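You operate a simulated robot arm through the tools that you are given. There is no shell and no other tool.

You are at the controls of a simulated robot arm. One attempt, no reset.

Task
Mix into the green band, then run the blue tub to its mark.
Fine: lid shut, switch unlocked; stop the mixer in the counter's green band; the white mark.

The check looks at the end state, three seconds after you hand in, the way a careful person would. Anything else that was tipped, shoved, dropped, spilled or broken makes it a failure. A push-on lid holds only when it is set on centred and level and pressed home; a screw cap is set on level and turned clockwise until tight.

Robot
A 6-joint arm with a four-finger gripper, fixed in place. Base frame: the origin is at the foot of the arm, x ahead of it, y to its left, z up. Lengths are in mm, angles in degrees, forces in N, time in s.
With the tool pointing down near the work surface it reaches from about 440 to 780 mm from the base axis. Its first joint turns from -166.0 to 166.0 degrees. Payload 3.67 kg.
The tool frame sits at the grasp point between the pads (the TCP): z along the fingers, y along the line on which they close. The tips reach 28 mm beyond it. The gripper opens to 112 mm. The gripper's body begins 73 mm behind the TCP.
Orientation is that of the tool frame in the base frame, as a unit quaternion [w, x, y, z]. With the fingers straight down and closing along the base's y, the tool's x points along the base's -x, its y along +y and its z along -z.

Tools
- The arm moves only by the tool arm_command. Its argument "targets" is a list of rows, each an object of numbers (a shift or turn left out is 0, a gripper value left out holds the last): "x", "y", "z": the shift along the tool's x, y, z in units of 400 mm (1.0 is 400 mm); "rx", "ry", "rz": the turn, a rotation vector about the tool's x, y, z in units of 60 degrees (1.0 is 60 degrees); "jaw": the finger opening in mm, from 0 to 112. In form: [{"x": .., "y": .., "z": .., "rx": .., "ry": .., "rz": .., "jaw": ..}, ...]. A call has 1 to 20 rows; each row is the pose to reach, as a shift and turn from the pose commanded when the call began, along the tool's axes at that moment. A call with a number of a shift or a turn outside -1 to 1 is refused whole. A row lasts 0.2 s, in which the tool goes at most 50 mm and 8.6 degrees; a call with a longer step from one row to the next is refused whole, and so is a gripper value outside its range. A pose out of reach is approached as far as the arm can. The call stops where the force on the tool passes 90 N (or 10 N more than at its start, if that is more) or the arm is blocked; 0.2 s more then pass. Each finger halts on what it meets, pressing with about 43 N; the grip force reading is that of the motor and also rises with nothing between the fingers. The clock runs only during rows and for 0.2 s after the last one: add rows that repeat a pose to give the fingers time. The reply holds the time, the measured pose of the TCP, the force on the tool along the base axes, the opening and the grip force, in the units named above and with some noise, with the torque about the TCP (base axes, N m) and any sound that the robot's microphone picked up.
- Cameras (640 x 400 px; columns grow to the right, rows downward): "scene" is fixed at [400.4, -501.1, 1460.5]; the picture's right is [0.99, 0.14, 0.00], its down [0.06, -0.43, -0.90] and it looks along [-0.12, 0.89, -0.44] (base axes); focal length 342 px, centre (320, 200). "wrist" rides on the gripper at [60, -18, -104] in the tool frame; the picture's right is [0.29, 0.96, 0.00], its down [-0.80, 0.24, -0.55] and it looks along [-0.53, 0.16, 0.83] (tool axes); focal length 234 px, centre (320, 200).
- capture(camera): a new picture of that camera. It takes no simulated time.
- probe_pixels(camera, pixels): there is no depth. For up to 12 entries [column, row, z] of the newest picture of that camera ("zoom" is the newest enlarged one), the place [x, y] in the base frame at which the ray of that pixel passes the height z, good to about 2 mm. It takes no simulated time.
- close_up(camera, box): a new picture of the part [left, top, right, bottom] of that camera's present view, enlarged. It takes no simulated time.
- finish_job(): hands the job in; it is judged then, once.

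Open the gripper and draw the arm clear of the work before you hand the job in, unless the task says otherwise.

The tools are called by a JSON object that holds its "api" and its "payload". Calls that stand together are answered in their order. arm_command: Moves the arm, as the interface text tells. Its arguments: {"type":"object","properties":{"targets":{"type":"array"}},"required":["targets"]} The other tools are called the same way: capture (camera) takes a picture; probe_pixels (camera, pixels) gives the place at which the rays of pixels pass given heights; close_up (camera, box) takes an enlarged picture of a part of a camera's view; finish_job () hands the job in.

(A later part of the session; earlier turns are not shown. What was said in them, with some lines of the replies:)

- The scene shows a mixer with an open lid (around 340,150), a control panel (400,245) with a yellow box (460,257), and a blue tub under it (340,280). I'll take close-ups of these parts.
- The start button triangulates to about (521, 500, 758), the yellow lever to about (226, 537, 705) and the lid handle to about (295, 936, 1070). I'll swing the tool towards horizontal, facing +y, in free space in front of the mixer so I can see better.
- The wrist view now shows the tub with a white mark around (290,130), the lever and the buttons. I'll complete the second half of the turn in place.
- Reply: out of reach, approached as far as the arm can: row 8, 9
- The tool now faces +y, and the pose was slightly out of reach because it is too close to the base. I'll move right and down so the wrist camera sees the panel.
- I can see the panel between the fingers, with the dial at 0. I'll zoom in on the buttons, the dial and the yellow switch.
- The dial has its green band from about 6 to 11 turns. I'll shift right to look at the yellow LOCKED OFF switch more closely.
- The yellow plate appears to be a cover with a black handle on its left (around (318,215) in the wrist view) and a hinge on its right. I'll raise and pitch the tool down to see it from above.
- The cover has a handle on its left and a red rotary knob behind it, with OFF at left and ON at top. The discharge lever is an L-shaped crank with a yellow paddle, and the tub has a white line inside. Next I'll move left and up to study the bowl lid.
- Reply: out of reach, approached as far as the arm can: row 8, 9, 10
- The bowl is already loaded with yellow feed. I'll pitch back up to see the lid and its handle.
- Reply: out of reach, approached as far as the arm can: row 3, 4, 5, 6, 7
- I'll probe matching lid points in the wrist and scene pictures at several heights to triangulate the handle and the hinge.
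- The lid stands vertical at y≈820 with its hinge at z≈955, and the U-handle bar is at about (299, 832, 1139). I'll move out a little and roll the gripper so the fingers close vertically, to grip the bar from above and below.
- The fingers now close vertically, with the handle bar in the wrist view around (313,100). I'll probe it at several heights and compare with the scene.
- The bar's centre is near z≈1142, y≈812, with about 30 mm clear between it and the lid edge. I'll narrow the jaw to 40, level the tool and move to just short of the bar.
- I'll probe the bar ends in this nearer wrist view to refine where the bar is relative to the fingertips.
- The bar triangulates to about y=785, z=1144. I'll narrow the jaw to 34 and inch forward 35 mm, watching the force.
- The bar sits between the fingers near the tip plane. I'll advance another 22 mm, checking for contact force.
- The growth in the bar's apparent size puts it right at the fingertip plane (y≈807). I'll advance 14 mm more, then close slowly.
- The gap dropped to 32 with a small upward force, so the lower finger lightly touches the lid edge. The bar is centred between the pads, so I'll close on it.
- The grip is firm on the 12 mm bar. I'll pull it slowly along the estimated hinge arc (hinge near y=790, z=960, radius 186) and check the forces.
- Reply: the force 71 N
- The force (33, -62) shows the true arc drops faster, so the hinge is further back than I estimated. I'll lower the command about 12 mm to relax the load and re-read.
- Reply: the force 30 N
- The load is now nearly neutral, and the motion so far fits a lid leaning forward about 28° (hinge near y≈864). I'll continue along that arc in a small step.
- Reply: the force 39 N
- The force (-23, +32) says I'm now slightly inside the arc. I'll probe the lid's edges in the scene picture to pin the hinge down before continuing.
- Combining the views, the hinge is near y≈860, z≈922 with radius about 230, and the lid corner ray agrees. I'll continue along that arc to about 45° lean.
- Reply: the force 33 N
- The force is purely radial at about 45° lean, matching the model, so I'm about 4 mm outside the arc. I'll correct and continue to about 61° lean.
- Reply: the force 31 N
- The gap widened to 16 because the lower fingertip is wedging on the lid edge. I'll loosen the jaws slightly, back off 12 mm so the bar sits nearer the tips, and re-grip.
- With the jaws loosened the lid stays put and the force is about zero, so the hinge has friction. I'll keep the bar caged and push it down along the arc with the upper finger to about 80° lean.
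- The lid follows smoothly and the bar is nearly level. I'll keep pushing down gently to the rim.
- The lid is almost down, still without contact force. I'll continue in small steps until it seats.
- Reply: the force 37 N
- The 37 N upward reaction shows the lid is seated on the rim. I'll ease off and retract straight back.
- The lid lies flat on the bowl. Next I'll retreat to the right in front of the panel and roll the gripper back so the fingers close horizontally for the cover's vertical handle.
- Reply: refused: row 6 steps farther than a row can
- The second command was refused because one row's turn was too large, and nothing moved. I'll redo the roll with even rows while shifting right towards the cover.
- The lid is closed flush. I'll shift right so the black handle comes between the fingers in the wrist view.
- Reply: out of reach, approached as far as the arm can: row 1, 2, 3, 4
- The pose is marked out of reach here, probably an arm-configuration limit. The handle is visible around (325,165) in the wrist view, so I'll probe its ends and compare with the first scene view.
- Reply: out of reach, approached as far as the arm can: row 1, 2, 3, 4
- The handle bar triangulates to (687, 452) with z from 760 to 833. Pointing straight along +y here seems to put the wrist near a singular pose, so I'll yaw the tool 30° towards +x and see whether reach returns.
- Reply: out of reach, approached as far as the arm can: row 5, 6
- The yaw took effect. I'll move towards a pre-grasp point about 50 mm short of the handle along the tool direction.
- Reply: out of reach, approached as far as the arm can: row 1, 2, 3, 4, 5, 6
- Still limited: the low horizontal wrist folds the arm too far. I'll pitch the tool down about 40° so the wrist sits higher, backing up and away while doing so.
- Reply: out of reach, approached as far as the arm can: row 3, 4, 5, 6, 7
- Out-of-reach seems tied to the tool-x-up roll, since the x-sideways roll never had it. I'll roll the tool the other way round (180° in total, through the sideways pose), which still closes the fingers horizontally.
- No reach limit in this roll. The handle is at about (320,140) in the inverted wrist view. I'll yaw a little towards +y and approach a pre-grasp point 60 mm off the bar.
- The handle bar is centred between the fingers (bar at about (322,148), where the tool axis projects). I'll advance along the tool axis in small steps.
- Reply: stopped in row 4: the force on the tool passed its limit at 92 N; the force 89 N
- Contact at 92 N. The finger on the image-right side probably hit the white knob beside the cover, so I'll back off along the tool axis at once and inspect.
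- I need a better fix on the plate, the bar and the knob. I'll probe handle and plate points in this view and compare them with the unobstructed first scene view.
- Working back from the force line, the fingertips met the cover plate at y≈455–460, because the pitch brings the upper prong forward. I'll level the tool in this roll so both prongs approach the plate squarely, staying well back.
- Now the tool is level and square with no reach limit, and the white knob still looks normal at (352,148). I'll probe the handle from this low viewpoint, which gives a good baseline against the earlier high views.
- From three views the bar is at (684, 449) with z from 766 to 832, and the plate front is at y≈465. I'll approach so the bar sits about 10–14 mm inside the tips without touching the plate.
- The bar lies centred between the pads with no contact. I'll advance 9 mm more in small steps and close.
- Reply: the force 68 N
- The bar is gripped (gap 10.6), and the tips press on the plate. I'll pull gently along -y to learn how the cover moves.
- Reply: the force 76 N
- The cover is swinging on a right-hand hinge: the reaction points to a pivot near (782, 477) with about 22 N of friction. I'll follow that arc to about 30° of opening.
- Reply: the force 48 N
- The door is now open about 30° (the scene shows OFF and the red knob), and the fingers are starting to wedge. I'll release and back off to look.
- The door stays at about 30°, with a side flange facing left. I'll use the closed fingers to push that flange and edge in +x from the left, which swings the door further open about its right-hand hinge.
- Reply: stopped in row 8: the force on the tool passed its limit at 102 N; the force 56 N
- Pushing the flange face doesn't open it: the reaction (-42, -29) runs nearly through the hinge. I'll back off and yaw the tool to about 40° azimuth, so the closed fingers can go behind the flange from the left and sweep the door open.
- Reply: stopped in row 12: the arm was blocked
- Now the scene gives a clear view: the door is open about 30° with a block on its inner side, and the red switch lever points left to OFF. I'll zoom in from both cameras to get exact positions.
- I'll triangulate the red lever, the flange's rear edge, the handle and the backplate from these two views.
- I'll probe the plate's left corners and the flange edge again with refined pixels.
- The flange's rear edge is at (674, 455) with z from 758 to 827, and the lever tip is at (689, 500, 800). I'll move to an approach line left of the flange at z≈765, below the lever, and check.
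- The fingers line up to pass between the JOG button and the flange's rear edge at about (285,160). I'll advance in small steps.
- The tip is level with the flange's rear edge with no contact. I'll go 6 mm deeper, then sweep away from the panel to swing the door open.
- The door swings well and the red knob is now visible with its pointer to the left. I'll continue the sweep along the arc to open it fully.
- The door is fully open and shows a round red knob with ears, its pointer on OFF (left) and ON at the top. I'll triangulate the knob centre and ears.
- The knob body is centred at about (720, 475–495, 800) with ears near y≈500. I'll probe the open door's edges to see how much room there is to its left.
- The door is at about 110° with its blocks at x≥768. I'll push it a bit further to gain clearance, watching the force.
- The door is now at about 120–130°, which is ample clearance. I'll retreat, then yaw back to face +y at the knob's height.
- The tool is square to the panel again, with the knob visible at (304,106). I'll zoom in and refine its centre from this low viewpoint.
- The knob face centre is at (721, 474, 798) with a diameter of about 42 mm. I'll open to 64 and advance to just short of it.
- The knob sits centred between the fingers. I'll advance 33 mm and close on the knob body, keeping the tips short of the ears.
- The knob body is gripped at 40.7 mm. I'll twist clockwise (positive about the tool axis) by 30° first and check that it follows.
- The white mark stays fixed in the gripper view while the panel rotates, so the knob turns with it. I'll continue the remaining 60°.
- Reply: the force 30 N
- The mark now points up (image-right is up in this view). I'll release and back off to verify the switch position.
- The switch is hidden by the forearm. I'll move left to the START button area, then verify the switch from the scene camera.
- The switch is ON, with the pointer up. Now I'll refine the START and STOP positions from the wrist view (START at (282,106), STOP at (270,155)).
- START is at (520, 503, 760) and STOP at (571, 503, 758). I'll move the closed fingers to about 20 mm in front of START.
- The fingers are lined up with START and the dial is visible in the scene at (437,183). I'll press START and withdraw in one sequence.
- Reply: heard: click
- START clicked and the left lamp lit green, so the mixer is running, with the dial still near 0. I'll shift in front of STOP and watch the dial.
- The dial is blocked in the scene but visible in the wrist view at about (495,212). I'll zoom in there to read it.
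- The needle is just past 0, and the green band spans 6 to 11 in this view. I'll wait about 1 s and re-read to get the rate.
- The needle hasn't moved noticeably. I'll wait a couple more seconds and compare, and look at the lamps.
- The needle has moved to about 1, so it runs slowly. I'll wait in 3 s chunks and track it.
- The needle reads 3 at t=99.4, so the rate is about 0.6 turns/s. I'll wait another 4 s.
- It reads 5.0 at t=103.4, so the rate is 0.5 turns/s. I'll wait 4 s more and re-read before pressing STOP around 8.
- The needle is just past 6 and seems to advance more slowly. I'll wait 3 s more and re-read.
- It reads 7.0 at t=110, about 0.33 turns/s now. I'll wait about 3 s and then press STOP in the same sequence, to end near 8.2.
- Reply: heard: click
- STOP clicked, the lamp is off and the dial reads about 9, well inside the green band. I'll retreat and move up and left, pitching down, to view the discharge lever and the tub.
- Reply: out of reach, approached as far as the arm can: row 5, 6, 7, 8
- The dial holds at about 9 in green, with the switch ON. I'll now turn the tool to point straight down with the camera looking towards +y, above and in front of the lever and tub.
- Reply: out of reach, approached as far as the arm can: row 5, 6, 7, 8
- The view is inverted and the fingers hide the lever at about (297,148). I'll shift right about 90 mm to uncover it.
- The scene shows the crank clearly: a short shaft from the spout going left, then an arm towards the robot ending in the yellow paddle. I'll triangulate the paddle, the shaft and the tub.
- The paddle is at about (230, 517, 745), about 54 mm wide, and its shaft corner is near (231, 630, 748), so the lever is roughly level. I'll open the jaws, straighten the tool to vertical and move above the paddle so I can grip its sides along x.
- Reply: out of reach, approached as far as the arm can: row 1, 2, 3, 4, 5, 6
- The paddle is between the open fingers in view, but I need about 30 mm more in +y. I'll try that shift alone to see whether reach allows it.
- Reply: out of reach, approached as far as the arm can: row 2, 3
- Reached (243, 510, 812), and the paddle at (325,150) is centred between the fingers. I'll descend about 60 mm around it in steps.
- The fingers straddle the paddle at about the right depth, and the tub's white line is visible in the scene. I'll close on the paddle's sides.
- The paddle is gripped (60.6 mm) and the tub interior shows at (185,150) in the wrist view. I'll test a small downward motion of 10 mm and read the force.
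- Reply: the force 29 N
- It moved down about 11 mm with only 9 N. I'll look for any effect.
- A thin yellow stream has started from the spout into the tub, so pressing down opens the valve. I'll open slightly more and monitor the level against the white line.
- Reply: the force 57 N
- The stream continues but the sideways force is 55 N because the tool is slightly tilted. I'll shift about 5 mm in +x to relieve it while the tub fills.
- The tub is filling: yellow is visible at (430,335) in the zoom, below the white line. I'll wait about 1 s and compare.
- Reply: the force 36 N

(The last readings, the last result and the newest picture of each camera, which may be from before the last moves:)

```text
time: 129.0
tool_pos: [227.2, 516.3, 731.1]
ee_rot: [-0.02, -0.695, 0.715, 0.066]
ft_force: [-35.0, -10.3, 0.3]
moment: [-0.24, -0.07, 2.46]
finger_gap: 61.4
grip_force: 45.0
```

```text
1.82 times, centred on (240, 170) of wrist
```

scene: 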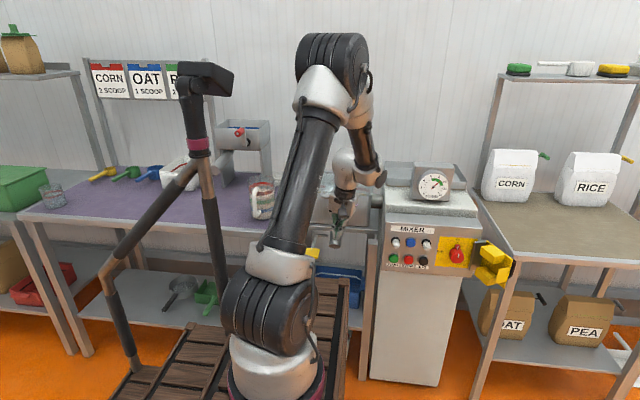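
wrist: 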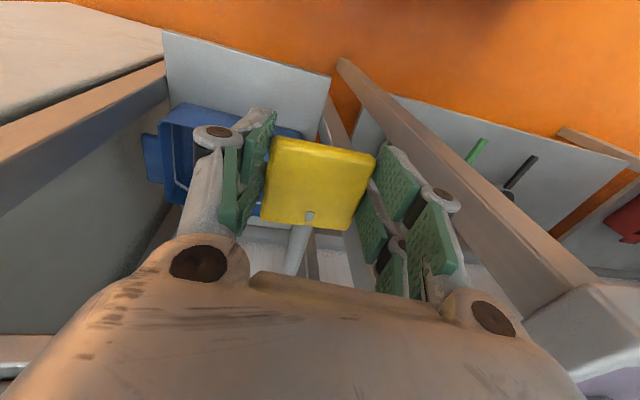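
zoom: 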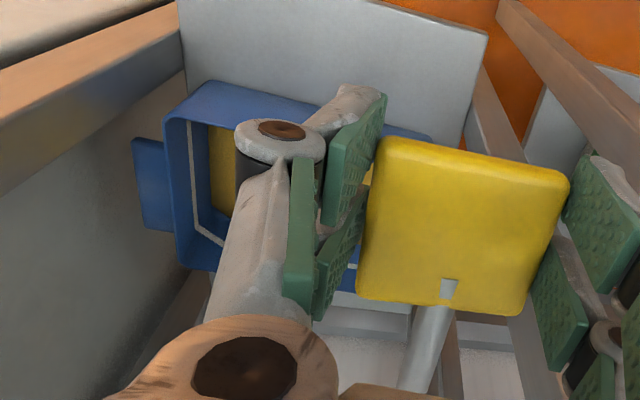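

The level rises slowly, so I'll open the valve about 15 mm more and keep watching.

{"api": "arm_command", "payload": {"targets": [{"z": 0.0125, "x": -0.003, "jaw": 44}, {"z": 0.025, "x": -0.006, "jaw": 44}, {"z": 0.0375, "x": -0.01, "jaw": 44}, {"z": 0.0375, "x": -0.01, "jaw": 44}, {"z": 0.0375, "x": -0.01, "jaw": 44}]}}

{"api": "close_up", "payload": {"camera": "scene", "box": [300, 230, 370, 300]}}

{"api": "close_up", "payload": {"camera": "wrist", "box": [120, 60, 360, 280]}}

```text
time: 130.2
tool_pos: [226.0, 521.8, 717.2]
ee_rot: [-0.021, -0.696, 0.715, 0.065]
ft_force: [-26.3, -27.6, 2.8]
moment: [0.44, -0.12, 2.34]
finger_gap: 61.7
grip_force: 44.9
```

```text
5.71 times, centred on (335, 265) of scene
```

zoom: 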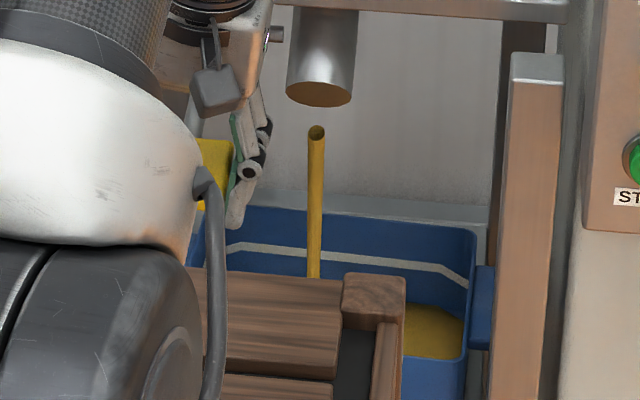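

```text
1.82 times, centred on (240, 170) of wrist
```

zoom: 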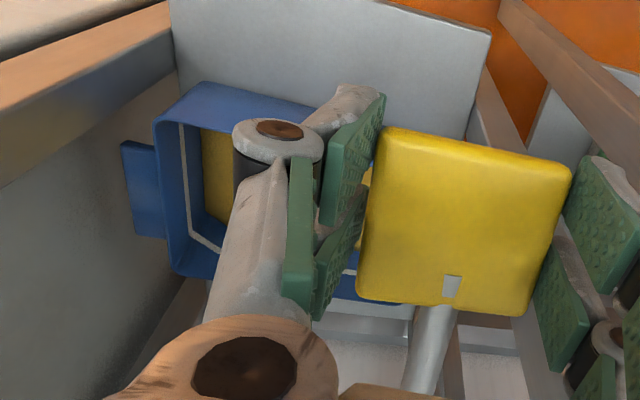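

The level is rising about 2 px/s in the zoom, and the white line is about 40 px above. I'll relieve the y-force slightly and wait about 3 s at this opening.

{"api": "arm_command", "payload": {"targets": [{"x": 0.008, "jaw": 44}, {"x": 0.008, "y": 0.004, "jaw": 44}, {"x": 0.008, "y": 0.004, "jaw": 44}, {"x": 0.008, "y": 0.004, "jaw": 44}, {"x": 0.008, "y": 0.004, "jaw": 44}, {"x": 0.008, "y": 0.004, "jaw": 44}, {"x": 0.008, "y": 0.004, "jaw": 44}, {"x": 0.008, "y": 0.004, "jaw": 44}, {"x": 0.008, "y": 0.004, "jaw": 44}, {"x": 0.008, "y": 0.004, "jaw": 44}, {"x": 0.008, "y": 0.004, "jaw": 44}, {"x": 0.008, "y": 0.004, "jaw": 44}, {"x": 0.008, "y": 0.004, "jaw": 44}, {"x": 0.008, "y": 0.004, "jaw": 44}]}}

{"api": "close_up", "payload": {"camera": "scene", "box": [300, 230, 370, 300]}}

{"api": "close_up", "payload": {"camera": "wrist", "box": [120, 60, 360, 280]}}

```text
time: 133.2
tool_pos: [227.0, 520.1, 716.5]
ee_rot: [-0.019, -0.695, 0.716, 0.066]
ft_force: [31.8, 17.3, 10.0]
moment: [1.12, -0.95, 1.86]
finger_gap: 61.9
grip_force: 44.9
```

```text
5.71 times, centred on (335, 265) of scene
```

zoom: 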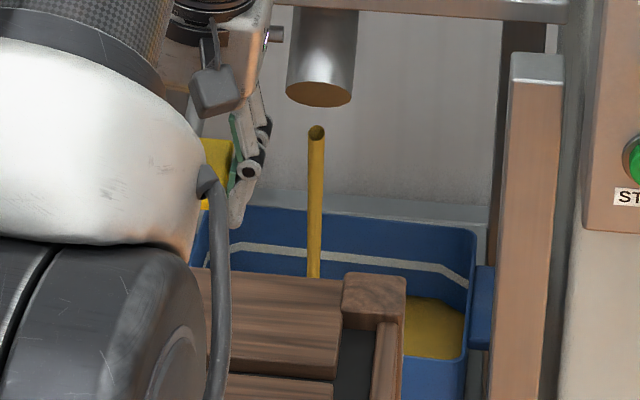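

```text
1.82 times, centred on (240, 170) of wrist
```

zoom: 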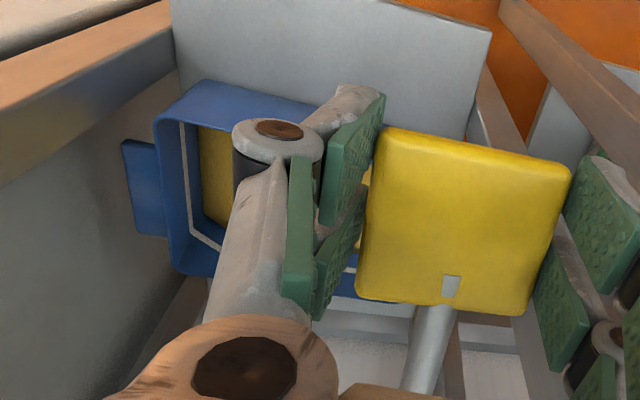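

The level has risen to about y=296 in the zoom, roughly 3 px/s, against the white line at about 262. I'll wait 4 s more.

{"api": "arm_command", "payload": {"targets": [{"y": -0.004, "jaw": 44}, {"y": -0.004, "jaw": 44}, {"y": -0.004, "jaw": 44}, {"y": -0.004, "jaw": 44}, {"y": -0.004, "jaw": 44}, {"y": -0.004, "jaw": 44}, {"y": -0.004, "jaw": 44}, {"y": -0.004, "jaw": 44}, {"y": -0.004, "jaw": 44}, {"y": -0.004, "jaw": 44}, {"y": -0.004, "jaw": 44}, {"y": -0.004, "jaw": 44}, {"y": -0.004, "jaw": 44}, {"y": -0.004, "jaw": 44}, {"y": -0.004, "jaw": 44}, {"y": -0.004, "jaw": 44}, {"y": -0.004, "jaw": 44}, {"y": -0.004, "jaw": 44}, {"y": -0.004, "jaw": 44}]}}

{"api": "close_up", "payload": {"camera": "scene", "box": [300, 230, 370, 300]}}

{"api": "close_up", "payload": {"camera": "wrist", "box": [120, 60, 360, 280]}}

```text
time: 137.2
tool_pos: [227.4, 520.3, 716.9]
ee_rot: [-0.019, -0.695, 0.716, 0.066]
ft_force: [-14.1, 27.6, 7.6]
moment: [0.66, -0.42, 1.83]
finger_gap: 61.7
grip_force: 44.6
```

```text
5.71 times, centred on (335, 265) of scene
```

zoom: 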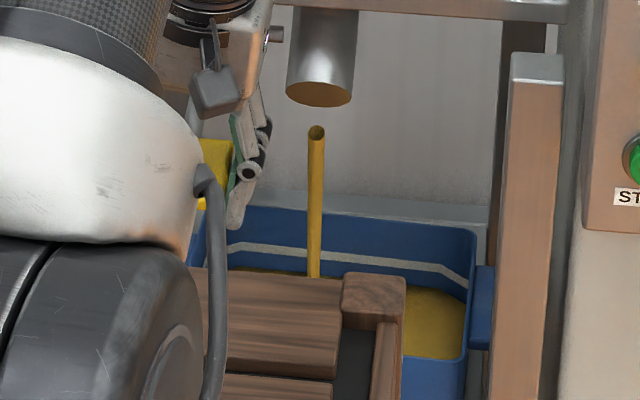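

```text
1.82 times, centred on (240, 170) of wrist
```

zoom: 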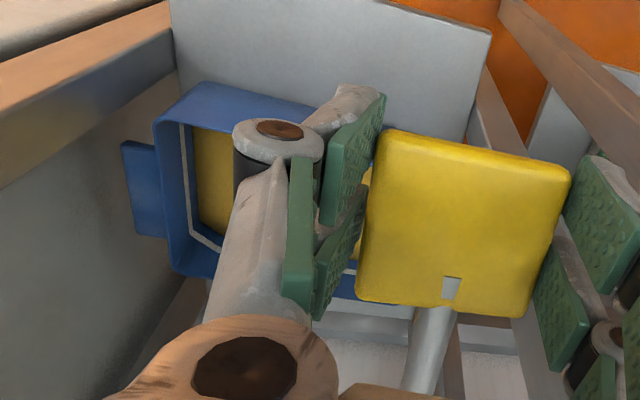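

The level now shows along the back wall at y≈271 (x=290), with the white line's centre at about 254. I'll wait 3 s more.

{"api": "arm_command", "payload": {"targets": [{"y": 0.002, "x": -0.003, "jaw": 44}, {"y": 0.002, "x": -0.003, "jaw": 44}, {"y": 0.002, "x": -0.003, "jaw": 44}, {"y": 0.002, "x": -0.003, "jaw": 44}, {"y": 0.002, "x": -0.003, "jaw": 44}, {"y": 0.002, "x": -0.003, "jaw": 44}, {"y": 0.002, "x": -0.003, "jaw": 44}, {"y": 0.002, "x": -0.003, "jaw": 44}, {"y": 0.002, "x": -0.003, "jaw": 44}, {"y": 0.002, "x": -0.003, "jaw": 44}, {"y": 0.002, "x": -0.003, "jaw": 44}, {"y": 0.002, "x": -0.003, "jaw": 44}, {"y": 0.002, "x": -0.003, "jaw": 44}]}}

{"api": "close_up", "payload": {"camera": "scene", "box": [320, 255, 370, 295]}}

{"api": "close_up", "payload": {"camera": "wrist", "box": [140, 90, 280, 200]}}

```text
time: 140.0
tool_pos: [226.2, 519.5, 715.3]
ee_rot: [-0.02, -0.695, 0.716, 0.066]
ft_force: [12.2, 0.3, 1.7]
moment: [-0.05, -0.99, 1.85]
finger_gap: 61.4
grip_force: 45.2
```

```text
10.00 times, centred on (345, 275) of scene
```

zoom: 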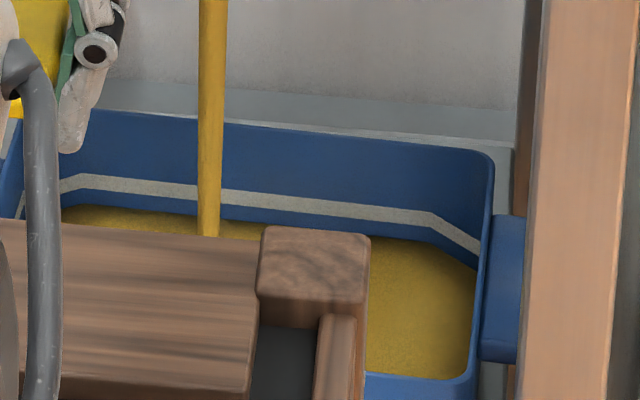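

```text
3.64 times, centred on (210, 145) of wrist
```

zoom: 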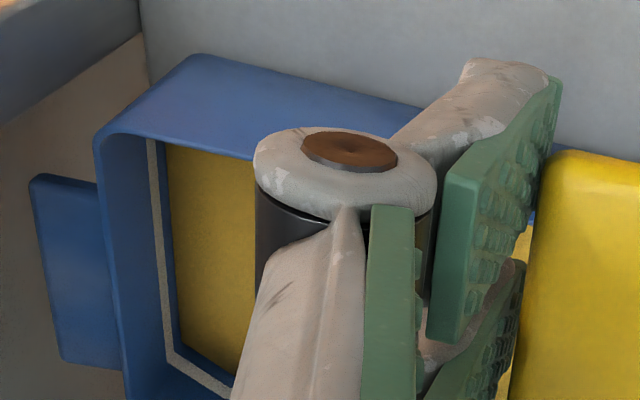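

The level is about 2 px (8 mm) below the line's centre and rising about 0.43 px/s. I'll wait 2.4 s more, then check once more before closing.

{"api": "arm_command", "payload": {"targets": [{"y": 0.0, "jaw": 44}, {"y": 0.0, "jaw": 44}, {"y": 0.0, "jaw": 44}, {"y": 0.0, "jaw": 44}, {"y": 0.0, "jaw": 44}, {"y": 0.0, "jaw": 44}, {"y": 0.0, "jaw": 44}, {"y": 0.0, "jaw": 44}, {"y": 0.0, "jaw": 44}, {"y": 0.0, "jaw": 44}, {"y": 0.0, "jaw": 44}]}}

{"api": "close_up", "payload": {"camera": "scene", "box": [320, 255, 370, 295]}}

{"api": "close_up", "payload": {"camera": "wrist", "box": [140, 90, 280, 200]}}

```text
time: 142.4
tool_pos: [226.3, 520.1, 716.0]
ee_rot: [-0.02, -0.695, 0.716, 0.066]
ft_force: [17.3, -10.5, -0.3]
moment: [-0.17, -0.98, 1.81]
finger_gap: 61.6
grip_force: 45.6
```

```text
10.00 times, centred on (345, 275) of scene
```

zoom: 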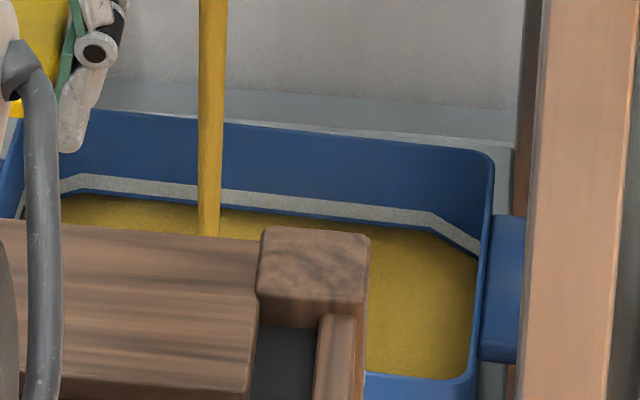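

```text
3.64 times, centred on (210, 145) of wrist
```

zoom: 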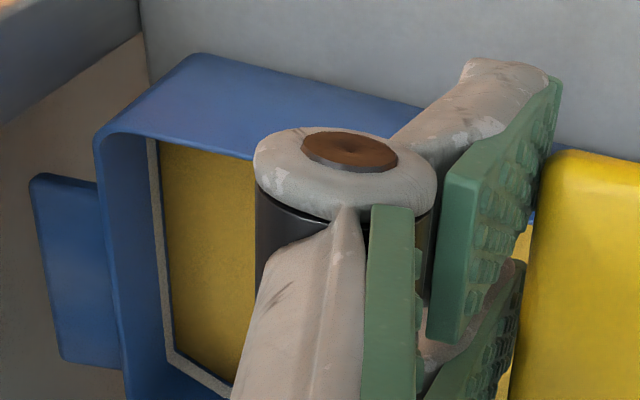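

The level is about 6–7 zoom px below the line's lower edge and rising about 3.5 px/s. I'll wait 2.6 s and then raise the paddle back to its original closed position in the same sequence.

{"api": "arm_command", "payload": {"targets": [{"y": 0.0, "jaw": 44}, {"y": 0.0, "jaw": 44}, {"y": 0.0, "jaw": 44}, {"y": 0.0, "jaw": 44}, {"y": 0.0, "jaw": 44}, {"y": 0.0, "jaw": 44}, {"y": 0.0, "jaw": 44}, {"y": 0.0, "jaw": 44}, {"y": 0.0, "jaw": 44}, {"y": 0.0, "jaw": 44}, {"y": 0.0, "jaw": 44}, {"y": 0.0, "jaw": 44}, {"y": 0.0, "jaw": 44}, {"x": 0.003, "y": 0.003, "z": -0.03, "jaw": 44}, {"x": 0.006, "y": 0.006, "z": -0.06, "jaw": 44}, {"x": 0.009, "y": 0.01, "z": -0.09, "jaw": 44}, {"x": 0.009, "y": 0.011, "z": -0.1, "jaw": 44}, {"x": 0.009, "y": 0.011, "z": -0.1, "jaw": 44}]}}

{"api": "close_up", "payload": {"camera": "scene", "box": [320, 255, 370, 295]}}

{"api": "close_up", "payload": {"camera": "scene", "box": [290, 210, 380, 310]}}

```text
time: 146.2
tool_pos: [227.0, 515.3, 753.9]
ee_rot: [-0.019, -0.695, 0.716, 0.066]
ft_force: [11.3, 26.9, -39.5]
moment: [0.6, -0.36, 1.79]
finger_gap: 60.6
grip_force: 44.9
```

```text
10.00 times, centred on (345, 275) of scene
```

zoom: 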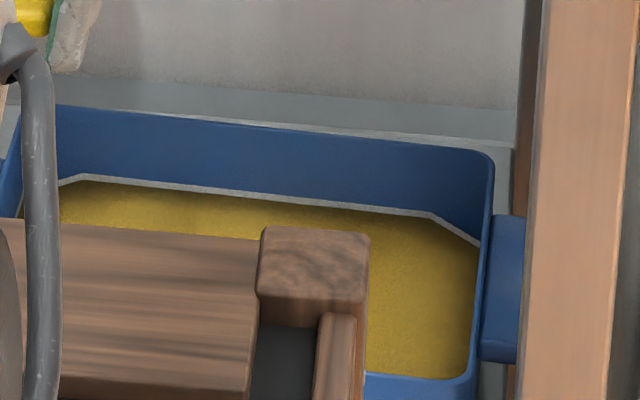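

```text
4.00 times, centred on (335, 260) of scene
```

zoom: 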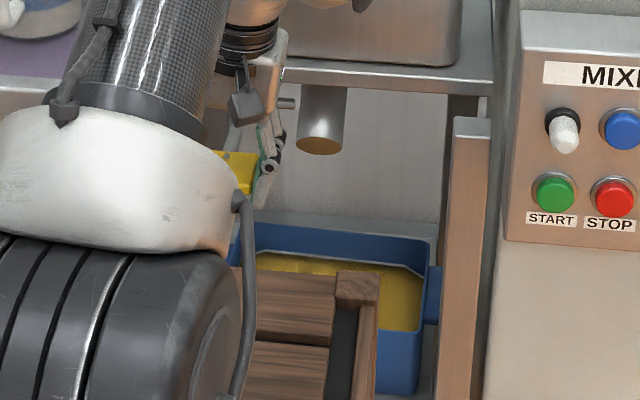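

The stream has stopped, and the level sits within the white line's thickness. I'll relax slightly, open the jaws wide, and lift straight out.

{"api": "arm_command", "payload": {"targets": [{"z": 0.004, "jaw": 44}, {"z": 0.004, "jaw": 66}, {"z": 0.004, "jaw": 84}, {"z": 0.004, "jaw": 84}]}}

{"api": "close_up", "payload": {"camera": "scene", "box": [290, 210, 380, 310]}}

{"api": "capture", "payload": {"camera": "wrist"}}

```text
time: 147.2
tool_pos: [227.0, 513.9, 753.5]
ee_rot: [-0.02, -0.695, 0.716, 0.066]
ft_force: [1.0, -0.2, -0.4]
moment: [-0.03, 0.0, -0.01]
finger_gap: 83.8
grip_force: 0.0
```

```text
4.00 times, centred on (335, 260) of scene
```

zoom: 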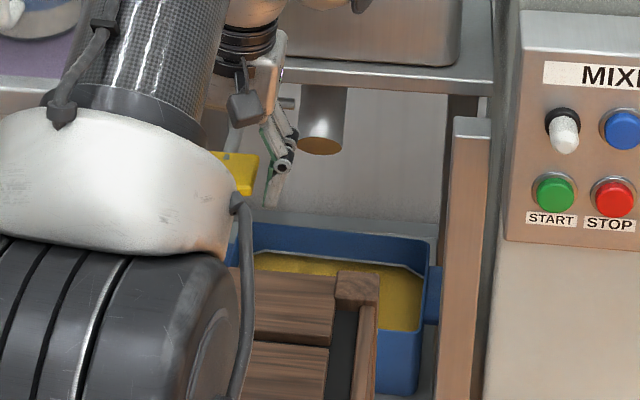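

```text
taken
```

wrist: 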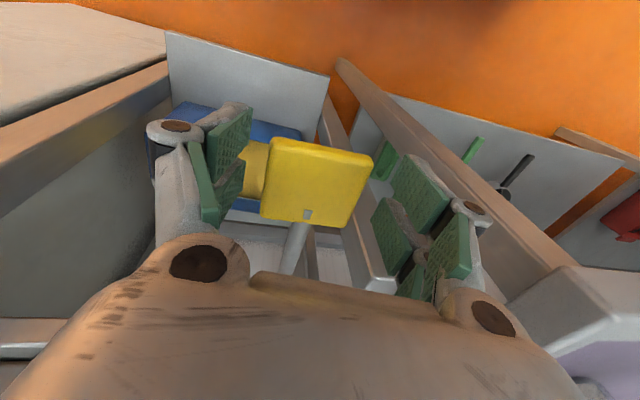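

The lever stays closed with no stream, and the fingers are clear. I'll lift straight up and check the whole scene.

{"api": "arm_command", "payload": {"targets": [{"z": -0.06, "jaw": 84}, {"z": -0.14, "jaw": 84}, {"z": -0.24, "jaw": 84}, {"z": -0.34, "jaw": 84}, {"z": -0.44, "jaw": 90}, {"z": -0.54, "jaw": 90}, {"z": -0.64, "x": 0.02, "jaw": 90}, {"z": -0.7, "x": 0.05, "jaw": 90}, {"z": -0.7, "x": 0.05, "jaw": 90}]}}

{"api": "capture", "payload": {"camera": "scene"}}

{"api": "close_up", "payload": {"camera": "scene", "box": [320, 255, 370, 295]}}

{"api": "close_up", "payload": {"camera": "scene", "box": [280, 150, 520, 310]}}

{"api": "capture", "payload": {"camera": "wrist"}}

```text
time: 149.2
tool_pos: [260.7, 465.9, 1015.6]
ee_rot: [-0.034, -0.693, 0.713, 0.105]
ft_force: [0.4, -0.2, -1.0]
moment: [0.0, 0.0, 0.02]
finger_gap: 89.9
grip_force: 0.1
out of reach, approached as far as the arm can: row 3, 4, 5, 6, 7, 8, 9
```

```text
taken
```

scene: 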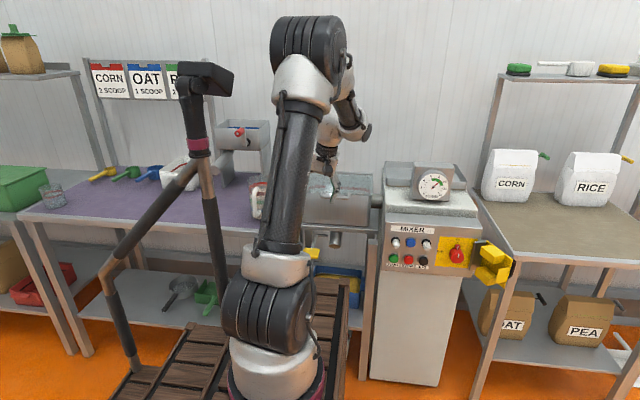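

```text
10.00 times, centred on (345, 275) of scene
```

zoom: 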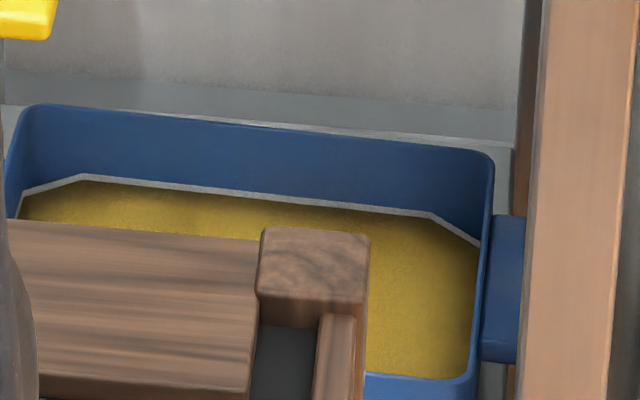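

```text
2.50 times, centred on (400, 230) of scene
```

zoom: 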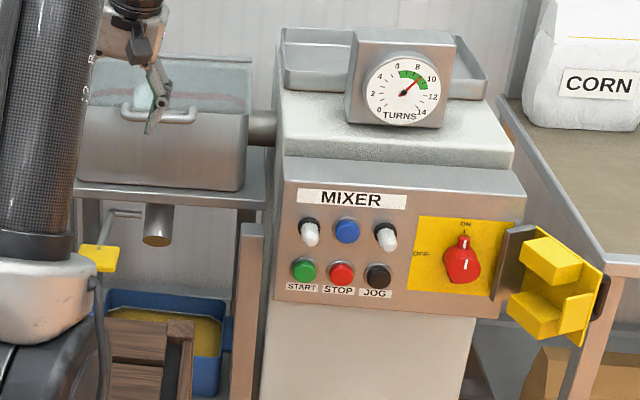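

```text
taken
```

wrist: 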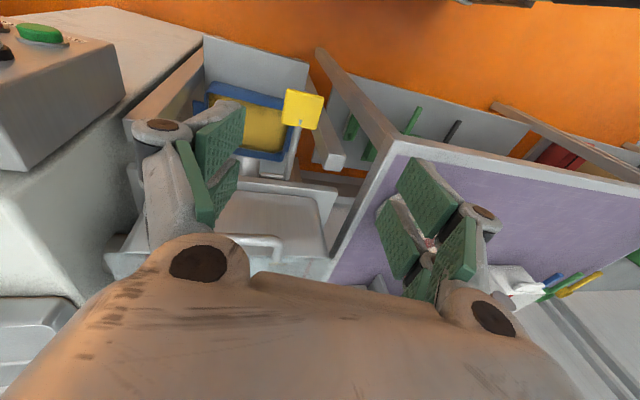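

All is in order: dial at about 9 in green, lid shut, switch ON and unlocked, tub level on the white line, and no drip. I'll draw the arm further up and away, then recheck.

{"api": "arm_command", "payload": {"targets": [{"y": -0.05, "z": -0.08}, {"y": -0.1, "z": -0.16}, {"y": -0.16, "z": -0.25}, {"y": -0.2, "z": -0.33}, {"y": -0.2, "z": -0.33}, {"y": -0.2, "z": -0.33}]}}

{"api": "capture", "payload": {"camera": "scene"}}

{"api": "close_up", "payload": {"camera": "scene", "box": [320, 255, 370, 295]}}

{"api": "close_up", "payload": {"camera": "scene", "box": [280, 150, 480, 290]}}

```text
time: 150.6
tool_pos: [363.4, 451.5, 1125.3]
ee_rot: [-0.039, -0.691, 0.711, 0.123]
ft_force: [0.4, 0.2, -0.4]
moment: [-0.01, -0.02, 0.01]
finger_gap: 90.2
grip_force: 0.1
out of reach, approached as far as the arm can: row 2, 3, 4, 5, 6
```

```text
taken
```

scene: 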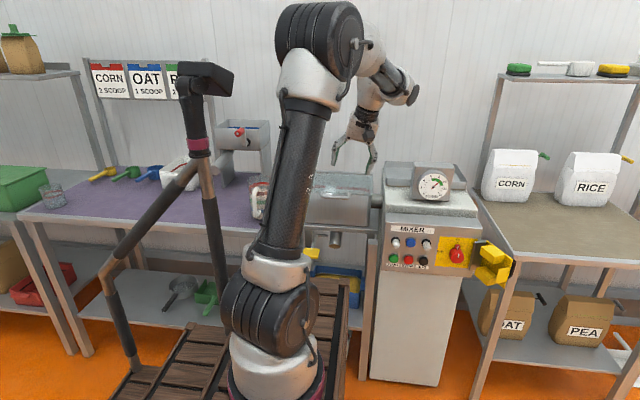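

```text
10.00 times, centred on (345, 275) of scene
```

zoom: 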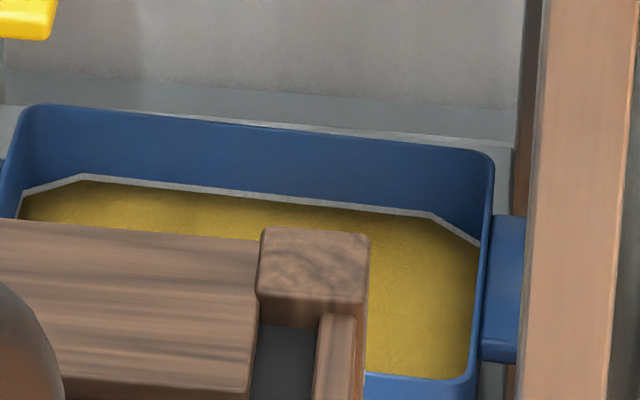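

```text
2.86 times, centred on (380, 220) of scene
```

zoom: 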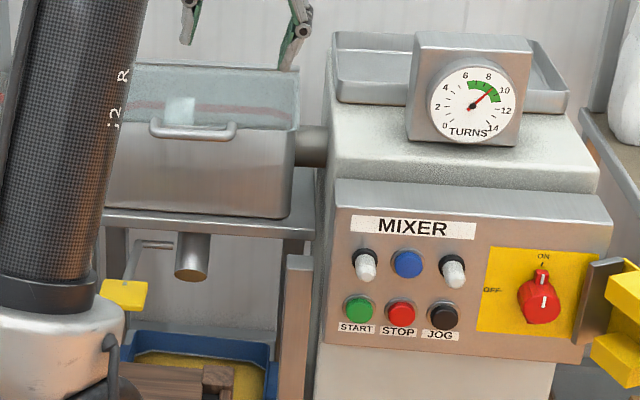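

The level is stable on the white line, and the dial is steady at about 9 in the green band. The lid is shut, the switch is unlocked and on, the lever is closed, and the gripper is open and clear. I'm handing the job in.

{"api": "finish_job", "payload": {}}

```text
The job is handed in.
```

I mixed the batch, stopped it in the green band, ran the blue tub to its white mark and handed the job in.

- **Lid:** shut on the bowl. I pressed it down until it seated on the rim.
- **Switch:** the LOCKED OFF cover is swung open and the red switch is turned from OFF to ON. I left both that way.
- **Mixer:** I started it, then stopped it with the counter at about 9. The green band runs from about 6 to 11. The running lamp is out and the needle is steady.
- **Blue tub:** the level sits within the thickness of the white line, slightly above its centre. The discharge lever is back in its closed position with no drip.
- **Arm:** the gripper is open and drawn clear of the work.

While opening the cover I twice pressed on it with about 90–100 N and the arm stopped itself. I saw no damage or shift to the cover, lamps or buttons afterwards.
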